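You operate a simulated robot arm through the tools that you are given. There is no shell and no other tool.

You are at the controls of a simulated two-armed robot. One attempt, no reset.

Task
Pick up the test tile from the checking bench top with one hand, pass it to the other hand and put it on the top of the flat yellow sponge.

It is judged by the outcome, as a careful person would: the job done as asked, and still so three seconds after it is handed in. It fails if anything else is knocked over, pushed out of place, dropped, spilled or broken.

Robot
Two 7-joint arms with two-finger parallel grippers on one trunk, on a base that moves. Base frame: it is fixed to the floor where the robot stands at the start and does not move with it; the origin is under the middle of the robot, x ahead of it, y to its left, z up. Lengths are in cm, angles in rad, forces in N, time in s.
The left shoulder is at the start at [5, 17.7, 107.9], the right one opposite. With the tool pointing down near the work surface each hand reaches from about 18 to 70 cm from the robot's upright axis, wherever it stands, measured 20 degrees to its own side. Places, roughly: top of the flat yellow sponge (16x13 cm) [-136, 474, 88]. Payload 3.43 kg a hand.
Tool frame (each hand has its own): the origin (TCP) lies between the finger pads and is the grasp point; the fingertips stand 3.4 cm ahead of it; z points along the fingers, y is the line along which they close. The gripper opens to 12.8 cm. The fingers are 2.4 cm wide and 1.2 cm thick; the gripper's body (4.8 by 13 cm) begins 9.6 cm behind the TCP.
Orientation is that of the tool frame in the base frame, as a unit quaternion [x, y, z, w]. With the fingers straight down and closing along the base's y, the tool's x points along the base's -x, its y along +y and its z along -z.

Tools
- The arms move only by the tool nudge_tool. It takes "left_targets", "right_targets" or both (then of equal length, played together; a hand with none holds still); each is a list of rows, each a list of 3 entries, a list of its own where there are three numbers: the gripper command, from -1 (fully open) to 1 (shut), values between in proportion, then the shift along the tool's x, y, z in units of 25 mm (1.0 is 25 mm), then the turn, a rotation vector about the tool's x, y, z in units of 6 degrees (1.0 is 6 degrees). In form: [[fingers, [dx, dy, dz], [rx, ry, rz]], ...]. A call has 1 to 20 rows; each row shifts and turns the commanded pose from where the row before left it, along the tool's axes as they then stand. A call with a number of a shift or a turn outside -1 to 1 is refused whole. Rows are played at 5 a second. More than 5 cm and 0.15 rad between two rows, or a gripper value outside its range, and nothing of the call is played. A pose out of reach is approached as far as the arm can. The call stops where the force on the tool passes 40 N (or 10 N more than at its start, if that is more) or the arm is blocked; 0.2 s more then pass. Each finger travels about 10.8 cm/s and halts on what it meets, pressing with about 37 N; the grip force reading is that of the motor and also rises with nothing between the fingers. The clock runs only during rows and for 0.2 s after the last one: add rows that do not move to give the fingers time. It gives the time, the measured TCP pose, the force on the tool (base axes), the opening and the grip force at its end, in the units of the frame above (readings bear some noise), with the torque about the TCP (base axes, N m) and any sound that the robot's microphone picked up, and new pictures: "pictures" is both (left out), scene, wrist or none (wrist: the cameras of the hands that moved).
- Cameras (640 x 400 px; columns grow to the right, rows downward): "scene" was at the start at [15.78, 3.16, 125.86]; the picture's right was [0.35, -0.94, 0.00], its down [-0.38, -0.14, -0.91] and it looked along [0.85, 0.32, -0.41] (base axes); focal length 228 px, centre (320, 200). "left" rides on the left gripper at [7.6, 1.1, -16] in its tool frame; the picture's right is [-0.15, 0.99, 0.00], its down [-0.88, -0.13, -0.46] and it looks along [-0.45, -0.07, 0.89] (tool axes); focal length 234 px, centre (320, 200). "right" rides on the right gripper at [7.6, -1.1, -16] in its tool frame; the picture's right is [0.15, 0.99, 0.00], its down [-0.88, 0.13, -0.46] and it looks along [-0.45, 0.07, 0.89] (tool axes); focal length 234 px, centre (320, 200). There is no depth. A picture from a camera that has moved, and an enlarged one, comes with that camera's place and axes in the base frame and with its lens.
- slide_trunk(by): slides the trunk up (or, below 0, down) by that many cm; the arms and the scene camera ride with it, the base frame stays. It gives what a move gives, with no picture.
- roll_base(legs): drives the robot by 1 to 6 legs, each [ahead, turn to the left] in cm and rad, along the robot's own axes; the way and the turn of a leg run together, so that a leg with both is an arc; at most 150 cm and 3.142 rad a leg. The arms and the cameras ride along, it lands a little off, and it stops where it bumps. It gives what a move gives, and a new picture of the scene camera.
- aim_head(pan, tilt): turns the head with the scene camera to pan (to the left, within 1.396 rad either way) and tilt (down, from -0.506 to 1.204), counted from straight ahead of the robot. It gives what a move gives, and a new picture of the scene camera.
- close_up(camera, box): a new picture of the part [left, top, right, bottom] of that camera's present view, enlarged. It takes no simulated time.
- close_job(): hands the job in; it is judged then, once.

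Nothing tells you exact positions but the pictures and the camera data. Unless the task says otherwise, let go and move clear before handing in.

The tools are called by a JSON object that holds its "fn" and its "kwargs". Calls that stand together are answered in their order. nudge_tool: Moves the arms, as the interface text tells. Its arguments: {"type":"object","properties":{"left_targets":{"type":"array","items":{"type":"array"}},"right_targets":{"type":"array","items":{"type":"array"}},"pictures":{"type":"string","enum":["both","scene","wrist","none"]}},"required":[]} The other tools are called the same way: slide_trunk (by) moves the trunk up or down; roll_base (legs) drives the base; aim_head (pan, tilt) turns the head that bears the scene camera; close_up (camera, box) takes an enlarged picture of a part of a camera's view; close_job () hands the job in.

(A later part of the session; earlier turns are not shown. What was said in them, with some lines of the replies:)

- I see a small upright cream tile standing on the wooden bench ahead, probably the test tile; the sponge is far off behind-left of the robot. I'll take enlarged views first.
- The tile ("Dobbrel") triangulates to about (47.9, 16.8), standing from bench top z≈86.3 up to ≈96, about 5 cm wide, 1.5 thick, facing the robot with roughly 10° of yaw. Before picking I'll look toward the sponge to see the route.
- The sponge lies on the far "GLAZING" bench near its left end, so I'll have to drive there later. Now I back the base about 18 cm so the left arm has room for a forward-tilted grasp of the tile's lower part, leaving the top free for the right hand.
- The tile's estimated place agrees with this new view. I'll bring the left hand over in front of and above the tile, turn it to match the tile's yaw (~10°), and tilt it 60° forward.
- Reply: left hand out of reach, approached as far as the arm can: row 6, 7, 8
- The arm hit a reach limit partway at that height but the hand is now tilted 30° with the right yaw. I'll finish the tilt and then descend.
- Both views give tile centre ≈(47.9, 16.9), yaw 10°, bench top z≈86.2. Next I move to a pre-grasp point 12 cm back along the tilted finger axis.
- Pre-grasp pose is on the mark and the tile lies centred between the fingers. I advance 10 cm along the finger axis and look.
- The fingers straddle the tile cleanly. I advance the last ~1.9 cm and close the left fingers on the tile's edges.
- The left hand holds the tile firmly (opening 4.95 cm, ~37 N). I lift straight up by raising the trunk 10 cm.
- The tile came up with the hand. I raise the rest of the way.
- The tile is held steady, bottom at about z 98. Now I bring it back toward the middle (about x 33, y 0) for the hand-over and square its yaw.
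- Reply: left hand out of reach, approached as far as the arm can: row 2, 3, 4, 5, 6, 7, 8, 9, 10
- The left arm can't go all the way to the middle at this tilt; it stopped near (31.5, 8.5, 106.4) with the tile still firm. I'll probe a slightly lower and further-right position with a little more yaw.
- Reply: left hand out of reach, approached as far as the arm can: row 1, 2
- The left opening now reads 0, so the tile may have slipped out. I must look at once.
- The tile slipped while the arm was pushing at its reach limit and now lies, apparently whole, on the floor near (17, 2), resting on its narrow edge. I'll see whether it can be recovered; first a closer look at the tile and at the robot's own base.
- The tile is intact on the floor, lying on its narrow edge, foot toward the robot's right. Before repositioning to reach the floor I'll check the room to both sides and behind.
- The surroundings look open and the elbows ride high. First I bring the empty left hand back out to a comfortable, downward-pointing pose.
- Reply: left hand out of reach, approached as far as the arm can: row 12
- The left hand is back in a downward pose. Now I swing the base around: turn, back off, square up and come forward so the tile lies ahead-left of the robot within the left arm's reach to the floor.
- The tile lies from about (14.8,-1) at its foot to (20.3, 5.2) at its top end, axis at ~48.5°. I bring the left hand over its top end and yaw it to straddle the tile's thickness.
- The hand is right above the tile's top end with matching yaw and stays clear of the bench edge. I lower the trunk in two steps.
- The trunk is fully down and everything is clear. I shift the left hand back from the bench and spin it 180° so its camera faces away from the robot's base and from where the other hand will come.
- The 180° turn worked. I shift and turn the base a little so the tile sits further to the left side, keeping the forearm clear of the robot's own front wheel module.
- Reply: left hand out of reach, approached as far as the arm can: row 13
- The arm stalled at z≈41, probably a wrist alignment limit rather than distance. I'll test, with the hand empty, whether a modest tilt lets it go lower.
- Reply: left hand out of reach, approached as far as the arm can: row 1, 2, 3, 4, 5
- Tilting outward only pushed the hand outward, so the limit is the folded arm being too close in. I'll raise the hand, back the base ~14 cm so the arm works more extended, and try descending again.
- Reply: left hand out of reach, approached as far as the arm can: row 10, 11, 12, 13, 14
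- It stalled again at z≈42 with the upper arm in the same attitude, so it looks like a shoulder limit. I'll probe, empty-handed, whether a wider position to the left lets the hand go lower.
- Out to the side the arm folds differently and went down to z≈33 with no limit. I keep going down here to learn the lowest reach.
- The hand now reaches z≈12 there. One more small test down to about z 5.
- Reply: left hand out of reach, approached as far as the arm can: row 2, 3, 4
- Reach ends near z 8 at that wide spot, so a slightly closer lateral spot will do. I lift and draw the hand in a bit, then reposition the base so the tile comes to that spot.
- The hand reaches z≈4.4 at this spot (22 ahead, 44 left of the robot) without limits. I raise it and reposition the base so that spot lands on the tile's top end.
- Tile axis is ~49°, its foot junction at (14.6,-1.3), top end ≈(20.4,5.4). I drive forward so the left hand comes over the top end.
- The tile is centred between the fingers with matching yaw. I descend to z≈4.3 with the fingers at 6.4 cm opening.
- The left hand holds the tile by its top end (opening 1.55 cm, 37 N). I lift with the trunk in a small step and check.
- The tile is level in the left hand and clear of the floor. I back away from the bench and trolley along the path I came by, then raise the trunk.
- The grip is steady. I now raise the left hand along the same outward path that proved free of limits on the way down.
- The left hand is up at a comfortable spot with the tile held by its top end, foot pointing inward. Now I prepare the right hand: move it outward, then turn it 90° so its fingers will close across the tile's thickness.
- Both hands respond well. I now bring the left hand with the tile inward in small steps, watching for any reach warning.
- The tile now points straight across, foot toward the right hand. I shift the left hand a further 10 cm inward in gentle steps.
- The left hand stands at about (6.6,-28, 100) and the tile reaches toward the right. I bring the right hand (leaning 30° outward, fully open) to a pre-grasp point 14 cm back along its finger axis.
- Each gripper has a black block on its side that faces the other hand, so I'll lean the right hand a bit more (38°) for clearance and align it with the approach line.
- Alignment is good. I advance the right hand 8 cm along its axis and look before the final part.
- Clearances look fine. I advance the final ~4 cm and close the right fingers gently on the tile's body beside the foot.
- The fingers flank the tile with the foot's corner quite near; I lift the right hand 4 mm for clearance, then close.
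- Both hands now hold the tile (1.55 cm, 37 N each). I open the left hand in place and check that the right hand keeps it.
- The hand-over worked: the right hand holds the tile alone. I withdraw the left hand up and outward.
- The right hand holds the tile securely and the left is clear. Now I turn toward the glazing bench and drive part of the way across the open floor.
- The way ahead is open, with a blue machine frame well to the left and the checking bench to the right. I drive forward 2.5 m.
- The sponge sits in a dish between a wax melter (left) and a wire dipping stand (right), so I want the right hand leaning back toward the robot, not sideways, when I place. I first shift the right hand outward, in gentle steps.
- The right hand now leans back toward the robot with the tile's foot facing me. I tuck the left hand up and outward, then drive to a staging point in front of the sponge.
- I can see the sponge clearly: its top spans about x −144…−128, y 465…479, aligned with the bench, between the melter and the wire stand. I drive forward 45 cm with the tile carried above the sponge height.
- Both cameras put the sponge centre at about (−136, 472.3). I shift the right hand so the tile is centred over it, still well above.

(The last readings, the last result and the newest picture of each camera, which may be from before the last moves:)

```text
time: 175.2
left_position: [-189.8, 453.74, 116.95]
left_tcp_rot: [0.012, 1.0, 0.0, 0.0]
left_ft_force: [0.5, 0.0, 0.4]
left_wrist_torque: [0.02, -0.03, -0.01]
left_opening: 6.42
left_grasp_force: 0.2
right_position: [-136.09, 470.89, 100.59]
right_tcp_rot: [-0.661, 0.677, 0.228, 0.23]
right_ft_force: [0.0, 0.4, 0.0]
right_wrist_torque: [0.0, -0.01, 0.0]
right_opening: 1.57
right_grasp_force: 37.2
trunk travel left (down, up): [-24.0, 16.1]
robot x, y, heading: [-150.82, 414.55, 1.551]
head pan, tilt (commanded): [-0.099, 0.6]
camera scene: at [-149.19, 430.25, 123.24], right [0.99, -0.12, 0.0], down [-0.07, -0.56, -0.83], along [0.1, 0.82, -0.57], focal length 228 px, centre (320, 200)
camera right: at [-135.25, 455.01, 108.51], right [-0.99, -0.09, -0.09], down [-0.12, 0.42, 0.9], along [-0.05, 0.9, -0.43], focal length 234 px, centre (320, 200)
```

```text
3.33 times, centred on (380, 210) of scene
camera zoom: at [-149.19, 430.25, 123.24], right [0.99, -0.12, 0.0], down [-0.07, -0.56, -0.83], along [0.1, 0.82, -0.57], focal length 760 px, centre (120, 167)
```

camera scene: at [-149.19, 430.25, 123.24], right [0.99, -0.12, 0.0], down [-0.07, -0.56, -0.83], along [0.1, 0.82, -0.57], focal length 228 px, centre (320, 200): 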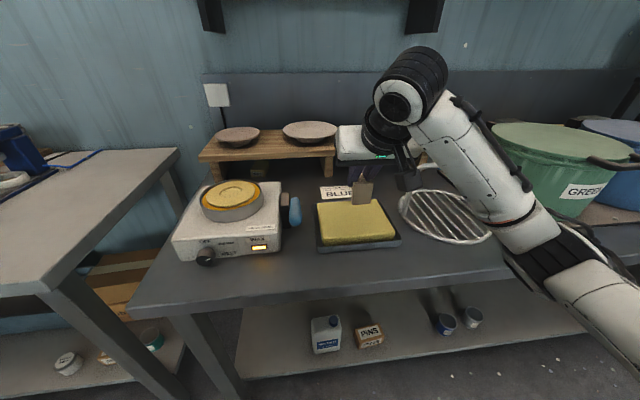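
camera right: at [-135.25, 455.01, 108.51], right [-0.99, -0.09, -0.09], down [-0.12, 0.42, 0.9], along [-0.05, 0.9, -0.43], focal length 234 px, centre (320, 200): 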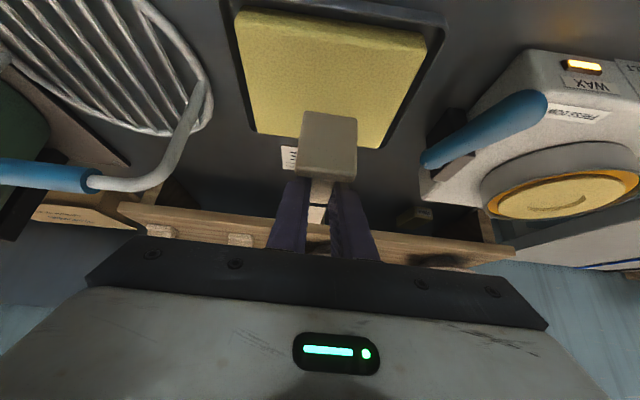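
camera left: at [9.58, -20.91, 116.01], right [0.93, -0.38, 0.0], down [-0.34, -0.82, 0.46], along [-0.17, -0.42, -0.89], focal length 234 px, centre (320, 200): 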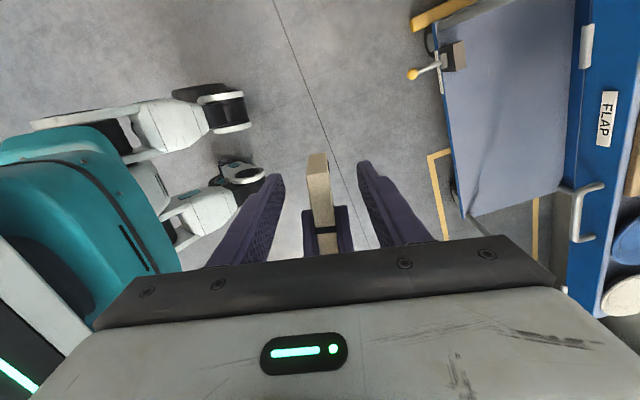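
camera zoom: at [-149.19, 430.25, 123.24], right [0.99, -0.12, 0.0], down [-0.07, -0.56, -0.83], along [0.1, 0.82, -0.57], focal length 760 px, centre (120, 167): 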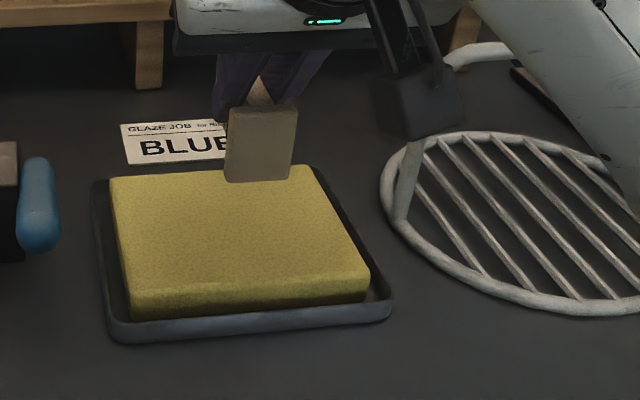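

A steeper view puts the sponge centre nearer y≈473.5, so I shift 1 cm forward, then lower the tile to about 1 cm above the sponge.

{"fn": "nudge_tool", "kwargs": {"right_targets": [[1, [-0.158, 0, 0.122], [0, 0, 0]], [1, [-0.158, 0, 0.122], [0, 0, 0]], [1, [0.245, 0, 0.316], [0, 0, 0]], [1, [0.245, 0, 0.316], [0, 0, 0]], [1, [0.245, 0, 0.316], [0, 0, 0]], [1, [0.245, 0, 0.316], [0, 0, 0]], [1, [0.245, 0, 0.316], [0, 0, 0]], [1, [0.245, 0, 0.316], [0, 0, 0]], [1, [0, 0, 0], [0, 0, 0]]], "pictures": "both"}}

{"fn": "close_up", "kwargs": {"camera": "scene", "box": [290, 150, 470, 270]}}

{"fn": "close_up", "kwargs": {"camera": "right", "box": [180, 0, 460, 200]}}

```text
time: 177.2
left_position: [-189.9, 453.65, 116.93]
left_tcp_rot: [0.011, 1.0, 0.0, 0.0]
left_ft_force: [-0.3, -0.5, 1.0]
left_wrist_torque: [0.02, 0.0, 0.02]
left_opening: 6.4
left_grasp_force: 0.1
right_position: [-136.13, 471.79, 94.62]
right_tcp_rot: [-0.661, 0.677, 0.227, 0.231]
right_ft_force: [-0.6, -0.7, 0.2]
right_wrist_torque: [-0.02, 0.01, -0.02]
right_opening: 1.56
right_grasp_force: 36.8
trunk travel left (down, up): [-24.0, 16.1]
robot x, y, heading: [-150.27, 414.48, 1.543]
head pan, tilt (commanded): [-0.099, 0.6]
camera scene: at [-149.2, 430.25, 123.24], right [0.99, -0.12, 0.0], down [-0.07, -0.56, -0.83], along [0.1, 0.82, -0.57], focal length 228 px, centre (320, 200)
camera right: at [-135.3, 455.95, 102.54], right [-0.99, -0.09, -0.09], down [-0.12, 0.42, 0.9], along [-0.05, 0.9, -0.43], focal length 234 px, centre (320, 200)
```

scene: 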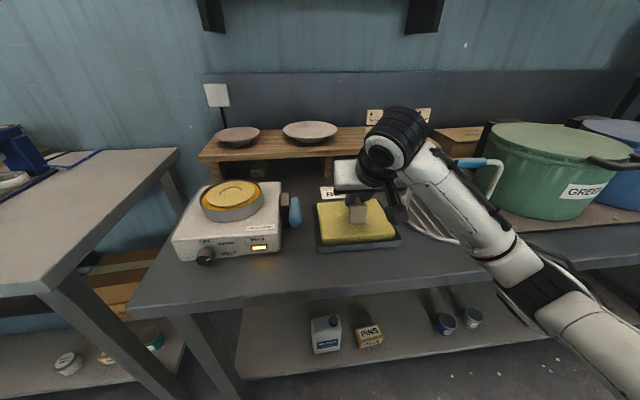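
right: 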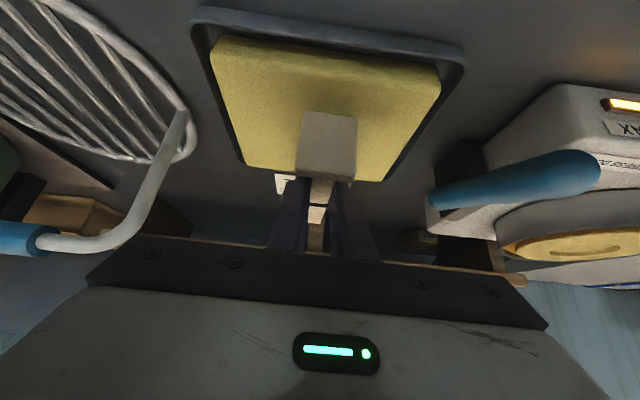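

```text
3.33 times, centred on (380, 210) of scene
camera zoom: at [-149.2, 430.25, 123.24], right [0.99, -0.12, 0.0], down [-0.07, -0.56, -0.83], along [0.1, 0.82, -0.57], focal length 760 px, centre (120, 167)
```

zoom: 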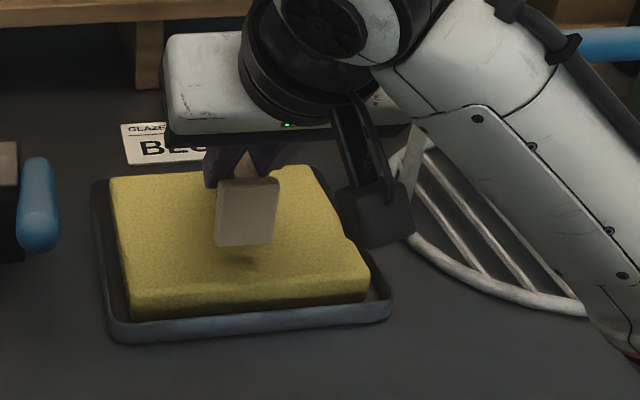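

```text
2.00 times, centred on (320, 100) of right
camera zoom: at [-135.3, 455.95, 102.54], right [-0.99, -0.09, -0.09], down [-0.12, 0.42, 0.9], along [-0.05, 0.9, -0.43], focal length 468 px, centre (320, 400)
```

zoom: 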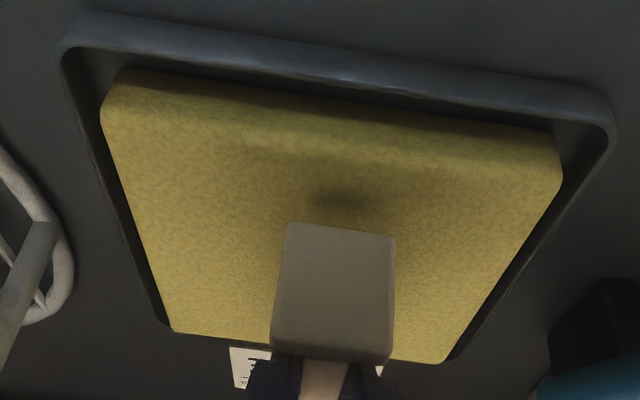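

The tile is nicely centred with about 1.4 cm margin fore and aft, roughly 2 cm above the sponge. I lower it in small steps, watching the force.

{"fn": "nudge_tool", "kwargs": {"right_targets": [[1, [0.0613, 0, 0.079], [0, 0, 0]], [1, [0.0613, 0, 0.079], [0, 0, 0]], [1, [0.0613, 0, 0.079], [0, 0, 0]], [1, [0.0613, 0, 0.079], [0, 0, 0]], [1, [0.0613, 0, 0.079], [0, 0, 0]], [1, [0, 0, 0], [0, 0, 0]]], "pictures": "wrist"}}

{"fn": "close_up", "kwargs": {"camera": "scene", "box": [310, 170, 420, 250]}}

```text
time: 178.6
left_position: [-189.85, 453.71, 116.95]
left_tcp_rot: [0.011, 1.0, 0.0, 0.0]
left_ft_force: [-0.4, 0.4, 0.4]
left_wrist_torque: [-0.01, -0.02, 0.01]
left_opening: 6.43
left_grasp_force: 0.1
right_position: [-136.24, 471.81, 93.19]
right_tcp_rot: [-0.661, 0.677, 0.228, 0.231]
right_ft_force: [0.7, -0.6, 0.6]
right_wrist_torque: [-0.03, 0.01, -0.03]
right_opening: 1.54
right_grasp_force: 37.0
trunk travel left (down, up): [-24.0, 16.1]
robot x, y, heading: [-151.05, 414.29, 1.55]
head pan, tilt (commanded): [-0.099, 0.6]
camera right: at [-135.29, 456.07, 101.23], right [-0.99, -0.09, -0.09], down [-0.12, 0.42, 0.9], along [-0.05, 0.9, -0.43], focal length 234 px, centre (320, 200)
```

right: 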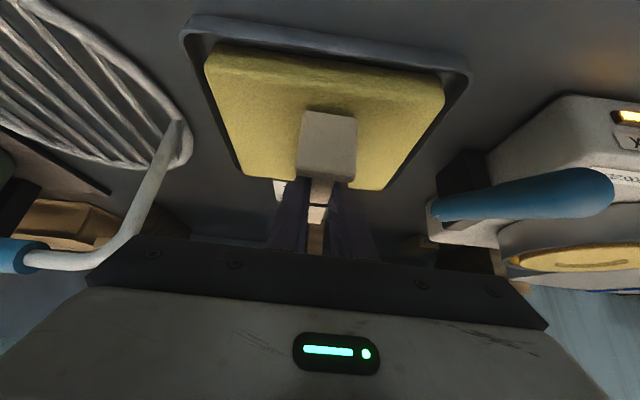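

```text
5.00 times, centred on (365, 210) of scene
camera zoom: at [-149.2, 430.25, 123.24], right [0.99, -0.12, 0.0], down [-0.07, -0.56, -0.82], along [0.1, 0.82, -0.57], focal length 1141 px, centre (95, 150)
```

zoom: 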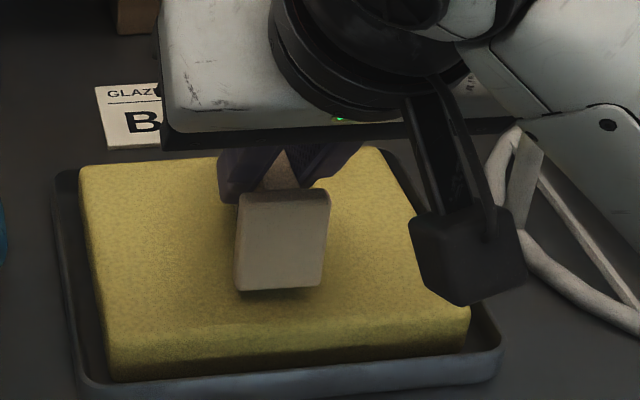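

{"fn": "nudge_tool", "kwargs": {"right_targets": [[1, [0.037, 0, 0.0474], [0, 0, 0]], [1, [0.037, 0, 0.0474], [0, 0, 0]], [1, [0, 0, 0], [0, 0, 0]]], "pictures": "none"}}

{"fn": "close_up", "kwargs": {"camera": "scene", "box": [330, 190, 390, 230]}}

```text
time: 179.4
left_position: [-189.94, 453.73, 116.96]
left_tcp_rot: [0.012, 1.0, 0.0, 0.0]
left_ft_force: [0.0, -1.8, -0.5]
left_wrist_torque: [0.02, -0.01, -0.03]
left_opening: 6.42
left_grasp_force: 0.0
right_position: [-136.16, 471.88, 93.03]
right_tcp_rot: [-0.662, 0.676, 0.227, 0.231]
right_ft_force: [1.0, 0.0, -1.2]
right_wrist_torque: [0.0, 0.01, 0.0]
right_opening: 1.57
right_grasp_force: 37.2
trunk travel left (down, up): [-24.0, 16.1]
robot x, y, heading: [-150.39, 414.9, 1.548]
head pan, tilt (commanded): [-0.099, 0.6]
```

```text
10.00 times, centred on (360, 210) of scene
camera zoom: at [-149.2, 430.25, 123.24], right [0.99, -0.12, 0.0], down [-0.07, -0.56, -0.83], along [0.1, 0.82, -0.57], focal length 2282 px, centre (-80, 100)
```

zoom: 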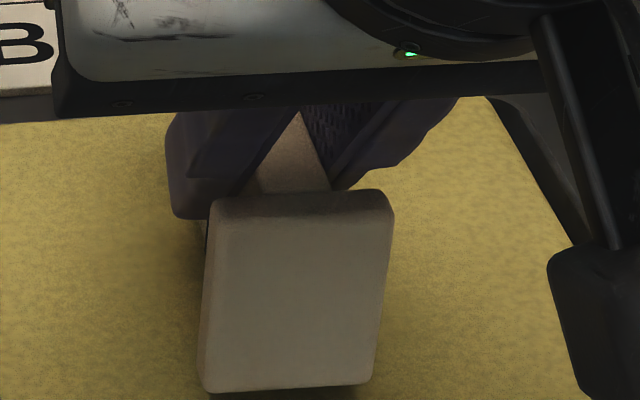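

{"fn": "nudge_tool", "kwargs": {"right_targets": [[1, [0.03, 0, 0.038], [0, 0, 0]], [1, [0.03, 0, 0.038], [0, 0, 0]], [1, [0, 0, 0], [0, 0, 0]]], "pictures": "none"}}

```text
time: 180.2
left_position: [-189.93, 453.72, 117.06]
left_tcp_rot: [0.011, 1.0, 0.0, -0.001]
left_ft_force: [0.6, -0.6, 0.2]
left_wrist_torque: [-0.01, 0.02, -0.04]
left_opening: 6.4
left_grasp_force: 0.1
right_position: [-136.15, 471.81, 92.7]
right_tcp_rot: [-0.662, 0.676, 0.228, 0.23]
right_ft_force: [0.0, -1.1, -0.2]
right_wrist_torque: [-0.01, -0.04, 0.02]
right_opening: 1.57
right_grasp_force: 37.3
trunk travel left (down, up): [-24.0, 16.1]
robot x, y, heading: [-150.41, 414.64, 1.549]
head pan, tilt (commanded): [-0.099, 0.6]
```

{"fn": "nudge_tool", "kwargs": {"right_targets": [[1, [0.025, 0, 0.032], [0, 0, 0]], [1, [0.025, 0, 0.032], [0, 0, 0]], [1, [0, 0, 0], [0, 0, 0]]], "pictures": "none"}}

{"fn": "close_up", "kwargs": {"camera": "scene", "box": [330, 190, 390, 230]}}

{"fn": "close_up", "kwargs": {"camera": "right", "box": [180, 30, 460, 230]}}

```text
time: 181.0
left_position: [-189.91, 453.73, 117.0]
left_tcp_rot: [0.012, 1.0, 0.0, 0.0]
left_ft_force: [-0.2, -0.4, -0.1]
left_wrist_torque: [0.02, 0.02, -0.03]
left_opening: 6.41
left_grasp_force: 0.0
right_position: [-136.16, 471.76, 92.43]
right_tcp_rot: [-0.66, 0.677, 0.227, 0.232]
right_ft_force: [0.1, 1.0, -0.4]
right_wrist_torque: [0.0, -0.03, 0.04]
right_opening: 1.54
right_grasp_force: 36.9
trunk travel left (down, up): [-24.0, 16.1]
robot x, y, heading: [-150.42, 414.47, 1.55]
head pan, tilt (commanded): [-0.099, 0.6]
```

```text
10.00 times, centred on (360, 210) of scene
camera zoom: at [-149.2, 430.25, 123.24], right [0.99, -0.12, 0.0], down [-0.07, -0.56, -0.82], along [0.1, 0.82, -0.57], focal length 2282 px, centre (-80, 100)
```

zoom: 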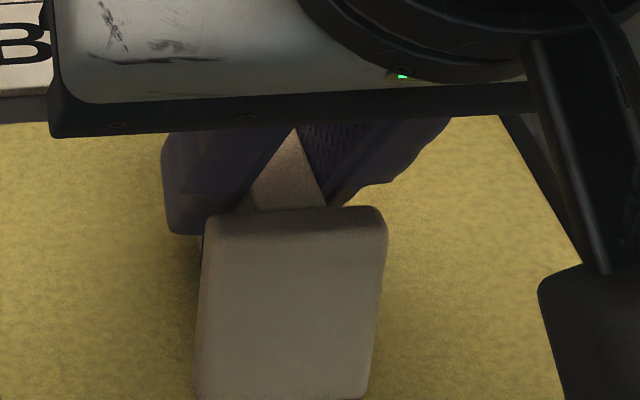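

```text
2.00 times, centred on (320, 130) of right
camera zoom: at [-135.33, 455.99, 100.49], right [-0.99, -0.09, -0.09], down [-0.12, 0.42, 0.9], along [-0.05, 0.9, -0.43], focal length 468 px, centre (320, 340)
```

zoom: 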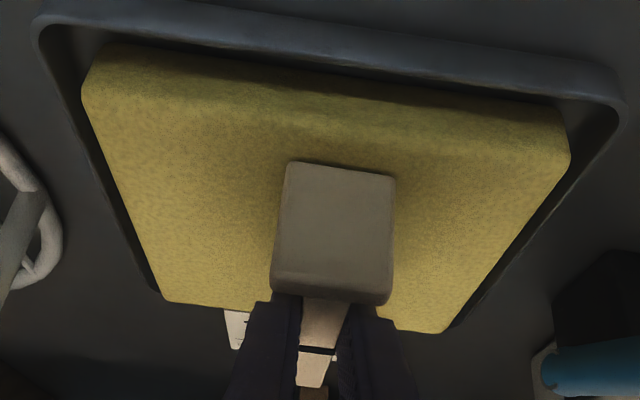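

{"fn": "nudge_tool", "kwargs": {"right_targets": [[1, [0.025, 0, 0.032], [0, 0, 0]], [1, [0.025, 0, 0.032], [0, 0, 0]], [1, [0, 0, 0], [0, 0, 0]]], "pictures": "none"}}

```text
time: 181.8
left_position: [-190.01, 453.67, 117.13]
left_tcp_rot: [0.012, 1.0, 0.0, 0.0]
left_ft_force: [0.2, -0.7, -0.6]
left_wrist_torque: [0.04, 0.03, -0.01]
left_opening: 6.41
left_grasp_force: 0.0
right_position: [-136.2, 471.71, 92.51]
right_tcp_rot: [-0.66, 0.677, 0.228, 0.232]
right_ft_force: [0.7, -0.4, 4.0]
right_wrist_torque: [0.41, -0.08, -0.02]
right_opening: 1.54
right_grasp_force: 36.7
trunk travel left (down, up): [-24.0, 16.1]
robot x, y, heading: [-150.35, 414.32, 1.553]
head pan, tilt (commanded): [-0.099, 0.6]
```

First contact: 4 N upward, apparently at the tile's far end. Let me look closely at the foot end before levelling.

{"fn": "close_up", "kwargs": {"camera": "scene", "box": [330, 205, 390, 245]}}

{"fn": "close_up", "kwargs": {"camera": "right", "box": [250, 80, 390, 180]}}

{"fn": "close_up", "kwargs": {"camera": "left", "box": [0, 0, 640, 400]}}

```text
10.00 times, centred on (360, 225) of scene
camera zoom: at [-149.2, 430.18, 123.26], right [0.99, -0.12, 0.0], down [-0.07, -0.56, -0.83], along [0.1, 0.82, -0.56], focal length 2282 px, centre (-80, -50)
```

zoom: 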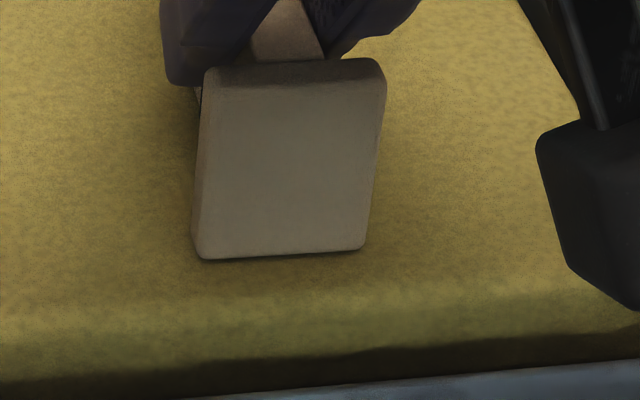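

```text
4.00 times, centred on (320, 130) of right
camera zoom: at [-135.34, 455.97, 100.39], right [-0.99, -0.09, -0.09], down [-0.12, 0.42, 0.9], along [-0.05, 0.9, -0.42], focal length 937 px, centre (320, 480)
```

zoom: 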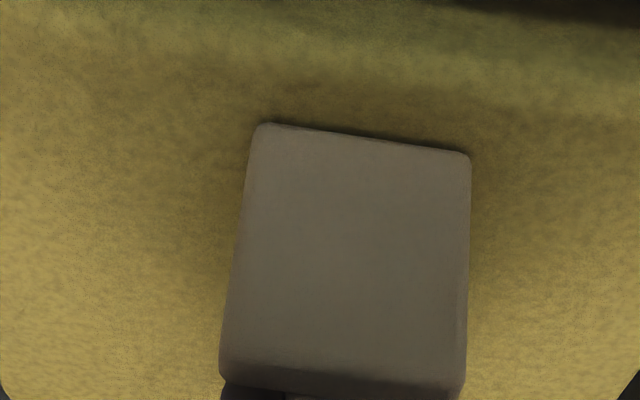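

```text
1.00 times, centred on (320, 200) of left (not enlarged: the box is as wide or as high as the picture)
camera zoom: at [-197.35, 454.9, 133.01], right [0.17, 0.99, 0.0], down [0.88, -0.15, 0.46], along [0.45, -0.08, -0.89], focal length 234 px, centre (320, 200)
```

zoom: 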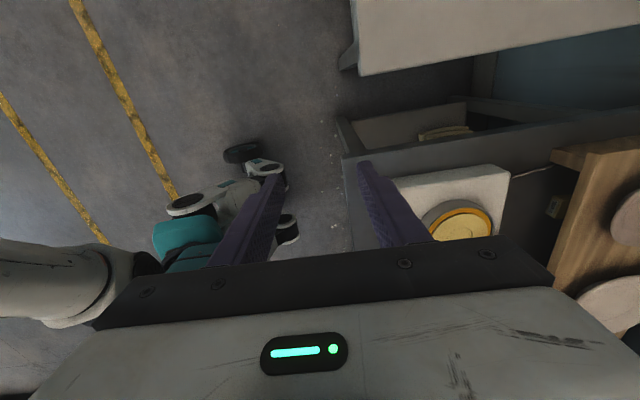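

{"fn": "nudge_tool", "kwargs": {"right_targets": [[1, [0, 0, 0], [0, -0.15, 0]], [1, [0.02, 0, 0.025], [0, 0, 0]], [1, [0, 0, 0], [0, 0, 0]]], "pictures": "none"}}

{"fn": "close_up", "kwargs": {"camera": "scene", "box": [330, 205, 390, 245]}}

```text
time: 182.6
left_position: [-189.84, 453.47, 117.01]
left_tcp_rot: [0.011, 1.0, 0.002, 0.001]
left_ft_force: [0.3, -0.5, -0.4]
left_wrist_torque: [-0.04, 0.02, 0.0]
left_opening: 6.4
left_grasp_force: 0.0
right_position: [-136.27, 471.65, 92.51]
right_tcp_rot: [-0.659, 0.674, 0.234, 0.238]
right_ft_force: [0.2, -3.3, 17.6]
right_wrist_torque: [-0.75, -0.11, 0.03]
right_opening: 1.54
right_grasp_force: 36.5
trunk travel left (down, up): [-24.0, 16.1]
robot x, y, heading: [-150.47, 414.81, 1.552]
head pan, tilt (commanded): [-0.099, 0.6]
```

```text
10.00 times, centred on (360, 225) of scene
camera zoom: at [-149.23, 430.07, 123.29], right [0.99, -0.12, 0.0], down [-0.07, -0.56, -0.83], along [0.1, 0.82, -0.56], focal length 2282 px, centre (-80, -50)
```

zoom: 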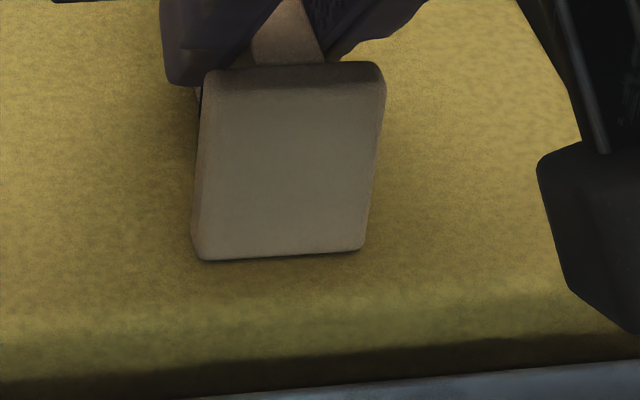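

Now the foot end bears (17 N), so the tile is essentially level and resting. I ease back slightly before letting go.

{"fn": "nudge_tool", "kwargs": {"right_targets": [[1, [-0.018, 0, -0.023], [0, 0.06, 0]], [1, [0, 0, 0], [0, 0, 0]]], "pictures": "none"}}

```text
time: 183.2
left_position: [-190.01, 453.56, 116.98]
left_tcp_rot: [0.011, 1.0, 0.001, 0.0]
left_ft_force: [0.3, -1.2, -0.4]
left_wrist_torque: [-0.02, 0.01, 0.05]
left_opening: 6.41
left_grasp_force: 0.1
right_position: [-136.18, 471.73, 92.38]
right_tcp_rot: [-0.659, 0.676, 0.231, 0.235]
right_ft_force: [-0.7, 2.4, 17.5]
right_wrist_torque: [-0.49, -0.11, -0.01]
right_opening: 1.55
right_grasp_force: 36.9
trunk travel left (down, up): [-24.0, 16.1]
robot x, y, heading: [-150.95, 414.45, 1.543]
head pan, tilt (commanded): [-0.099, 0.6]
```

{"fn": "nudge_tool", "kwargs": {"right_targets": [[1, [-0.025, 0, -0.032], [0, 0, 0]], [1, [0, 0, 0], [0, 0, 0]]], "pictures": "none"}}

```text
time: 183.8
left_position: [-190.09, 453.62, 117.02]
left_tcp_rot: [0.011, 1.0, -0.001, -0.001]
left_ft_force: [-0.9, -0.3, -0.4]
left_wrist_torque: [0.01, -0.01, 0.0]
left_opening: 6.4
left_grasp_force: 0.0
right_position: [-136.28, 471.79, 92.39]
right_tcp_rot: [-0.66, 0.676, 0.231, 0.234]
right_ft_force: [-1.2, 6.9, 13.2]
right_wrist_torque: [-0.12, -0.04, 0.03]
right_opening: 1.56
right_grasp_force: 37.1
trunk travel left (down, up): [-24.0, 16.1]
robot x, y, heading: [-150.67, 414.54, 1.549]
head pan, tilt (commanded): [-0.099, 0.6]
```

{"fn": "nudge_tool", "kwargs": {"right_targets": [[1, [-0.02, 0, -0.025], [0, 0, 0]], [1, [0, 0, 0], [0, 0, 0]]], "pictures": "none"}}

```text
time: 184.4
left_position: [-189.9, 453.7, 116.92]
left_tcp_rot: [0.011, 1.0, 0.001, 0.0]
left_ft_force: [-0.7, 0.1, 0.2]
left_wrist_torque: [0.0, 0.02, 0.0]
left_opening: 6.38
left_grasp_force: 0.1
right_position: [-136.28, 471.73, 92.42]
right_tcp_rot: [-0.661, 0.676, 0.228, 0.233]
right_ft_force: [-1.7, 1.8, 4.8]
right_wrist_torque: [0.3, -0.01, 0.04]
right_opening: 1.56
right_grasp_force: 36.6
trunk travel left (down, up): [-24.0, 16.1]
robot x, y, heading: [-150.54, 414.56, 1.546]
head pan, tilt (commanded): [-0.099, 0.6]
```

The contact is light now (≈5 N). I open the right fingers gently.

{"fn": "nudge_tool", "kwargs": {"right_targets": [[0.74, [0, 0, 0], [0, 0, 0]], [0.65, [0, 0, 0], [0, 0, 0]], [0.5, [0, 0, 0], [0, 0, 0]], [0.3, [0, 0, 0], [0, 0, 0]], [0.1, [0, 0, 0], [0, 0, 0]], [0.1, [0, 0, 0], [0, 0, 0]], [0.1, [0, 0, 0], [0, 0, 0]]], "pictures": "both"}}

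{"fn": "close_up", "kwargs": {"camera": "scene", "box": [310, 180, 410, 250]}}

{"fn": "close_up", "kwargs": {"camera": "right", "box": [180, 30, 460, 230]}}

```text
time: 186.0
left_position: [-189.9, 453.77, 116.93]
left_tcp_rot: [0.011, 1.0, 0.0, 0.0]
left_ft_force: [-0.3, 1.5, 0.1]
left_wrist_torque: [0.0, 0.0, -0.01]
left_opening: 6.4
left_grasp_force: 0.0
right_position: [-136.26, 471.64, 92.51]
right_tcp_rot: [-0.66, 0.676, 0.23, 0.234]
right_ft_force: [-0.2, -0.5, 0.3]
right_wrist_torque: [0.02, -0.01, 0.01]
right_opening: 5.76
right_grasp_force: 0.0
trunk travel left (down, up): [-24.0, 16.1]
robot x, y, heading: [-150.79, 415.16, 1.552]
head pan, tilt (commanded): [-0.099, 0.6]
camera scene: at [-149.2, 430.24, 123.24], right [0.99, -0.12, 0.0], down [-0.07, -0.56, -0.83], along [0.1, 0.82, -0.56], focal length 228 px, centre (320, 200)
camera right: at [-135.35, 455.88, 100.39], right [-0.99, -0.09, -0.09], down [-0.12, 0.41, 0.9], along [-0.05, 0.91, -0.42], focal length 234 px, centre (320, 200)
```

scene: 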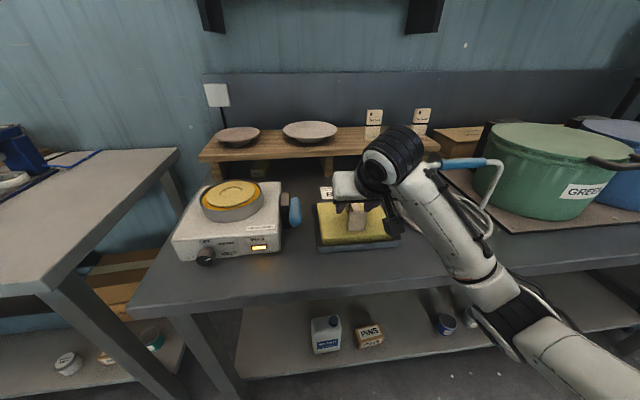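
right: 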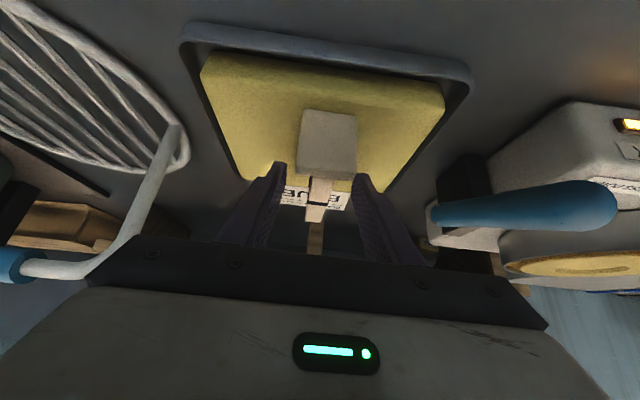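

```text
5.71 times, centred on (360, 215) of scene
camera zoom: at [-149.2, 430.24, 123.24], right [0.99, -0.12, 0.0], down [-0.07, -0.56, -0.83], along [0.1, 0.82, -0.56], focal length 1304 px, centre (91, 114)
```

zoom: 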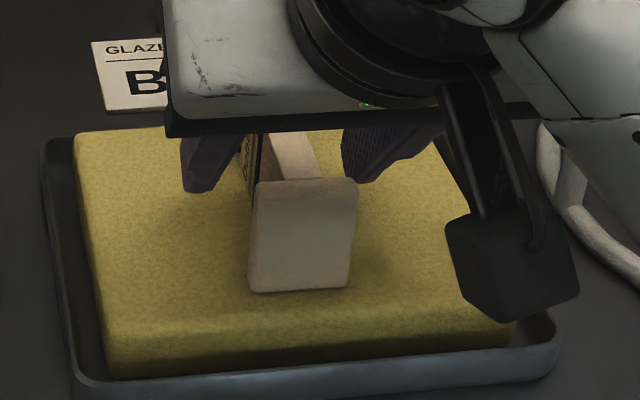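

```text
2.00 times, centred on (320, 130) of right
camera zoom: at [-135.35, 455.88, 100.39], right [-0.99, -0.09, -0.09], down [-0.12, 0.41, 0.9], along [-0.05, 0.91, -0.42], focal length 468 px, centre (320, 340)
```

zoom: 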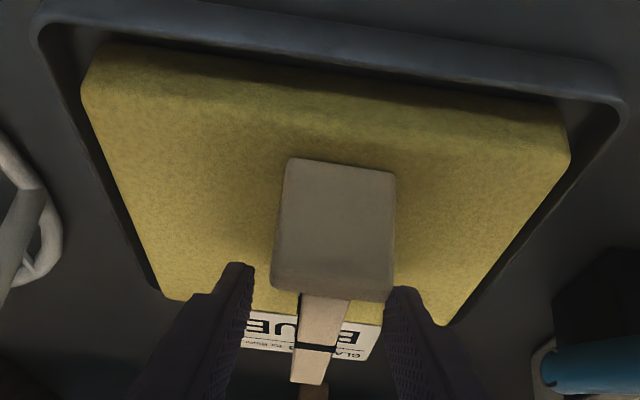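

The tile rests on the sponge by itself. I open a touch more and withdraw straight back along the finger axis.

{"fn": "nudge_tool", "kwargs": {"right_targets": [[0, [0, 0, 0], [0, 0, 0]], [0, [0, 0, -0.2], [0, 0, 0]], [0, [0, 0, -0.4], [0, 0, 0]], [0, [0, 0, -0.5], [0, 0, 0]], [0, [0, 0, -0.6], [0, 0, 0]], [0, [0, 0, -0.7], [0, 0, 0]], [0, [0, 0, -0.7], [0, 0, 0]], [0, [0, 0, -0.7], [0, 0, 0]], [0, [0, 0, -0.7], [0, 0, 0]], [0, [0, 0, -0.7], [0, 0, 0]]], "pictures": "both"}}

{"fn": "close_up", "kwargs": {"camera": "scene", "box": [290, 150, 470, 270]}}

```text
time: 188.2
left_position: [-189.92, 453.69, 117.05]
left_tcp_rot: [0.011, 1.0, 0.0, 0.0]
left_ft_force: [-0.1, -0.1, 0.0]
left_wrist_torque: [0.03, -0.02, -0.02]
left_opening: 6.41
left_grasp_force: 0.0
right_position: [-136.37, 463.63, 102.82]
right_tcp_rot: [-0.66, 0.676, 0.23, 0.234]
right_ft_force: [-1.0, -0.4, 0.9]
right_wrist_torque: [0.02, 0.03, -0.01]
right_opening: 6.39
right_grasp_force: 0.1
trunk travel left (down, up): [-24.0, 16.1]
robot x, y, heading: [-150.64, 414.42, 1.552]
head pan, tilt (commanded): [-0.099, 0.6]
camera scene: at [-149.2, 430.22, 123.24], right [0.99, -0.12, 0.0], down [-0.07, -0.56, -0.83], along [0.1, 0.82, -0.56], focal length 228 px, centre (320, 200)
camera right: at [-135.49, 447.86, 110.55], right [-0.99, -0.09, -0.09], down [-0.12, 0.41, 0.9], along [-0.05, 0.91, -0.42], focal length 234 px, centre (320, 200)
```

scene: 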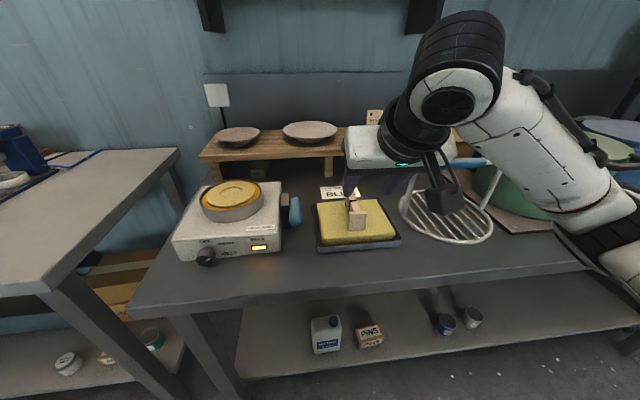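
right: 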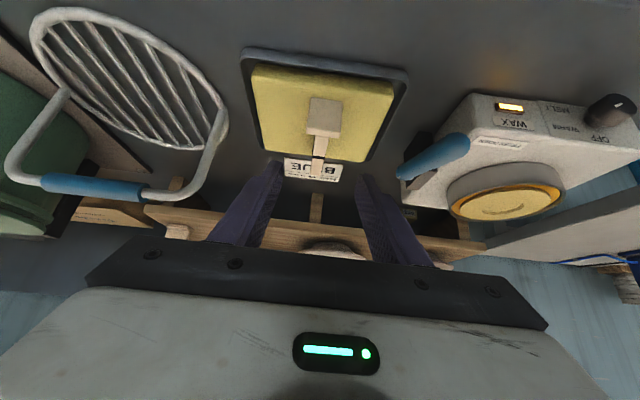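

```text
3.33 times, centred on (380, 210) of scene
camera zoom: at [-149.2, 430.22, 123.24], right [0.99, -0.12, 0.0], down [-0.07, -0.56, -0.83], along [0.1, 0.82, -0.56], focal length 760 px, centre (120, 167)
```

zoom: 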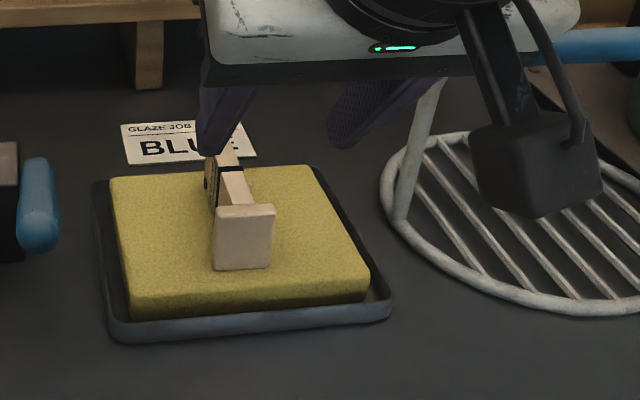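

The tile stands by itself on the sponge. I back the robot off and inspect.

{"fn": "roll_base", "kwargs": {"legs": [[-25, 0]]}}

{"fn": "close_up", "kwargs": {"camera": "scene", "box": [270, 120, 450, 240]}}

{"fn": "close_up", "kwargs": {"camera": "right", "box": [220, 80, 420, 220]}}

```text
time: 190.1
left_position: [-190.44, 428.25, 116.91]
left_tcp_rot: [0.011, 1.0, 0.001, 0.0]
left_ft_force: [-0.5, -0.4, 0.4]
left_wrist_torque: [0.03, 0.01, -0.03]
left_opening: 6.42
left_grasp_force: 0.0
right_position: [-137.01, 438.48, 102.67]
right_tcp_rot: [-0.661, 0.675, 0.23, 0.233]
right_ft_force: [0.0, 0.1, 0.1]
right_wrist_torque: [0.02, 0.0, 0.01]
right_opening: 6.4
right_grasp_force: 0.0
trunk travel left (down, up): [-24.0, 16.1]
robot x, y, heading: [-151.12, 389.09, 1.552]
head pan, tilt (commanded): [-0.099, 0.6]
camera scene: at [-149.72, 404.9, 123.25], right [0.99, -0.12, 0.0], down [-0.07, -0.56, -0.83], along [0.1, 0.82, -0.56], focal length 228 px, centre (320, 200)
```

scene: 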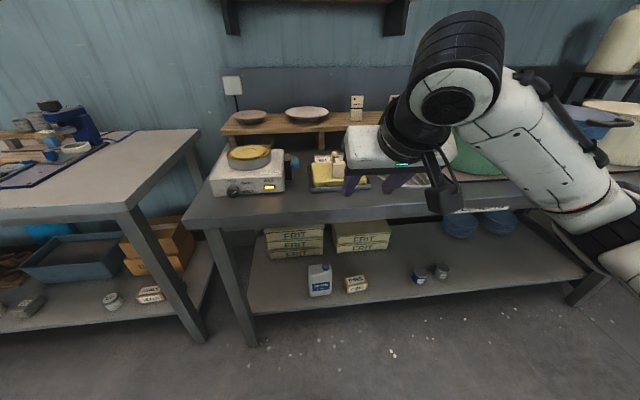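

```text
3.33 times, centred on (360, 180) of scene
camera zoom: at [-149.72, 404.9, 123.25], right [0.99, -0.12, 0.0], down [-0.07, -0.56, -0.83], along [0.1, 0.82, -0.56], focal length 760 px, centre (187, 267)
```

zoom: 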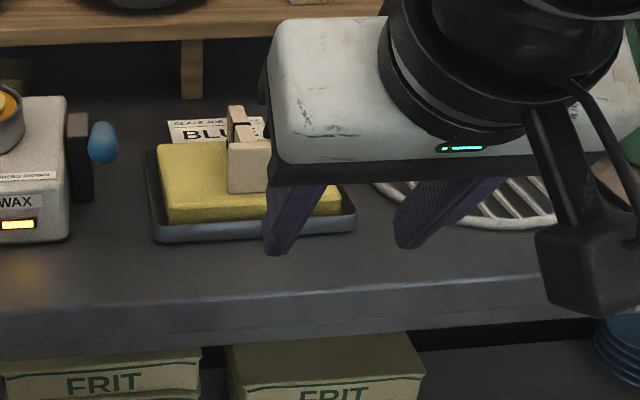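

```text
2.86 times, centred on (320, 150) of right
camera zoom: at [-136.02, 422.59, 110.56], right [-0.99, -0.09, -0.09], down [-0.12, 0.41, 0.9], along [-0.05, 0.91, -0.42], focal length 669 px, centre (320, 343)
```

zoom: 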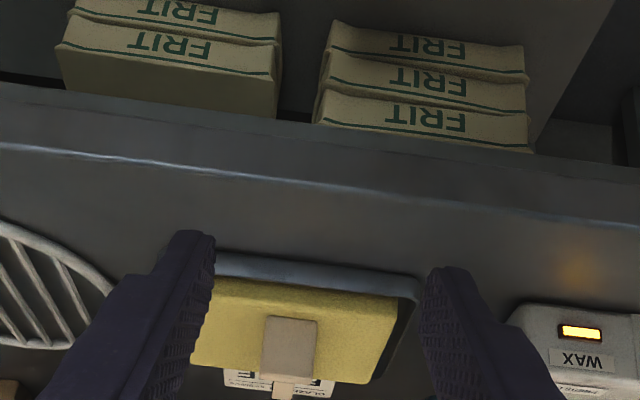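

{"fn": "nudge_tool", "kwargs": {"right_targets": [[0, [0, -0.85, 0], [0, 0, 0]], [0, [0, -0.85, 0], [0, 0, 0]], [0, [0, -0.85, 0], [0, 0, 0]], [0, [0, -0.85, 0], [0, 0, 0]], [0, [0, -0.85, 0], [0, 0, 0]], [0, [0, -0.85, 0], [0, 0, 0]], [0, [0, -0.85, 0], [0, 0, 0]]], "pictures": "scene"}}

{"fn": "close_up", "kwargs": {"camera": "scene", "box": [290, 130, 410, 210]}}

{"fn": "close_up", "kwargs": {"camera": "right", "box": [0, 0, 640, 400]}}

```text
time: 191.7
left_position: [-190.54, 428.24, 116.96]
left_tcp_rot: [0.011, 1.0, 0.0, 0.0]
left_ft_force: [-0.5, -0.9, -0.2]
left_wrist_torque: [-0.02, 0.01, -0.01]
left_opening: 6.42
left_grasp_force: 0.0
right_position: [-122.09, 438.12, 102.8]
right_tcp_rot: [-0.661, 0.675, 0.23, 0.233]
right_ft_force: [-0.5, 0.2, 0.9]
right_wrist_torque: [0.02, 0.01, 0.0]
right_opening: 6.37
right_grasp_force: 0.1
trunk travel left (down, up): [-24.0, 16.1]
robot x, y, heading: [-151.3, 389.27, 1.55]
head pan, tilt (commanded): [-0.099, 0.6]
camera scene: at [-149.7, 404.93, 123.25], right [0.99, -0.12, 0.0], down [-0.07, -0.56, -0.83], along [0.1, 0.82, -0.56], focal length 228 px, centre (320, 200)
```

scene: 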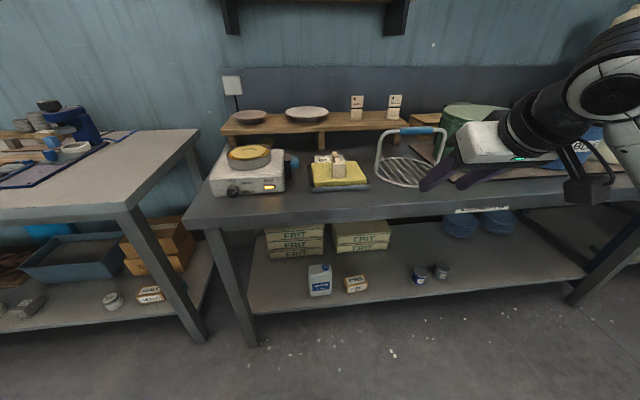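

```text
5.00 times, centred on (350, 170) of scene
camera zoom: at [-149.7, 404.93, 123.25], right [0.99, -0.12, 0.0], down [-0.07, -0.56, -0.83], along [0.1, 0.82, -0.56], focal length 1141 px, centre (170, 350)
```

zoom: 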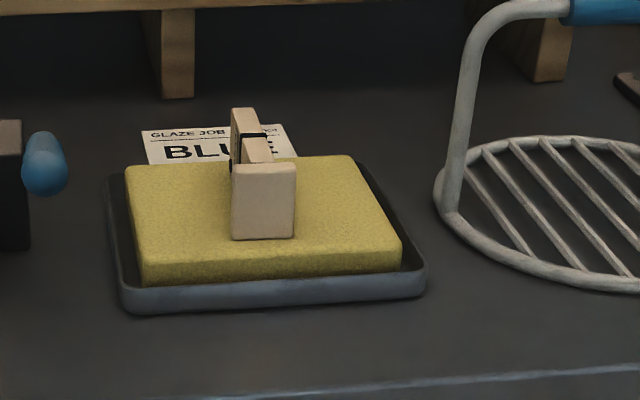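

```text
1.00 times, centred on (320, 200) of right (not enlarged: the box is as wide or as high as the picture)
camera zoom: at [-121.12, 422.27, 110.62], right [-0.99, -0.09, -0.09], down [-0.12, 0.41, 0.9], along [-0.05, 0.91, -0.42], focal length 234 px, centre (320, 200)
```

zoom: 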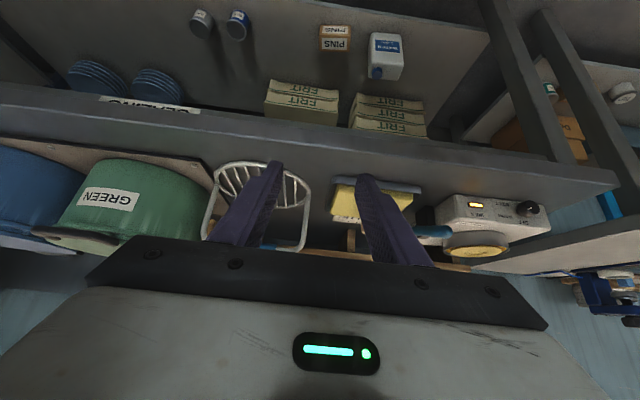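

The tile rests fully on top of the yellow sponge and hasn't moved since I let go. Both hands are empty and clear, and the melter, stand and card look undisturbed, so I hand the job in.

{"fn": "close_job", "kwargs": {}}

```text
The job is handed in.
```

The test tile is now on top of the yellow sponge, but I dropped it on the floor along the way.

- **The drop:** The left hand picked the tile up from the checking bench. While I was moving it towards the right hand, the left arm hit its reach limit and the tile slipped out, falling about 1 m. From the camera pictures it looks whole, with no visible chips or cracks. I can't rule out damage the pictures don't show.
- **Recovery and hand-over:** The left hand picked the tile up again from the floor, not from the bench top, and passed it to the right hand in mid-air. The right hand then set it down on the sponge.
- **How it lies:** The tile rests on its long narrow edge with the foot towards the front of the bench, not standing upright on its foot. All of it is on the sponge, about 1.5 cm in from the front and back edges, and it hadn't moved in the several seconds between letting go and handing in.
- **Other things nearby:** The pictures show nothing else knocked over or moved at either bench.
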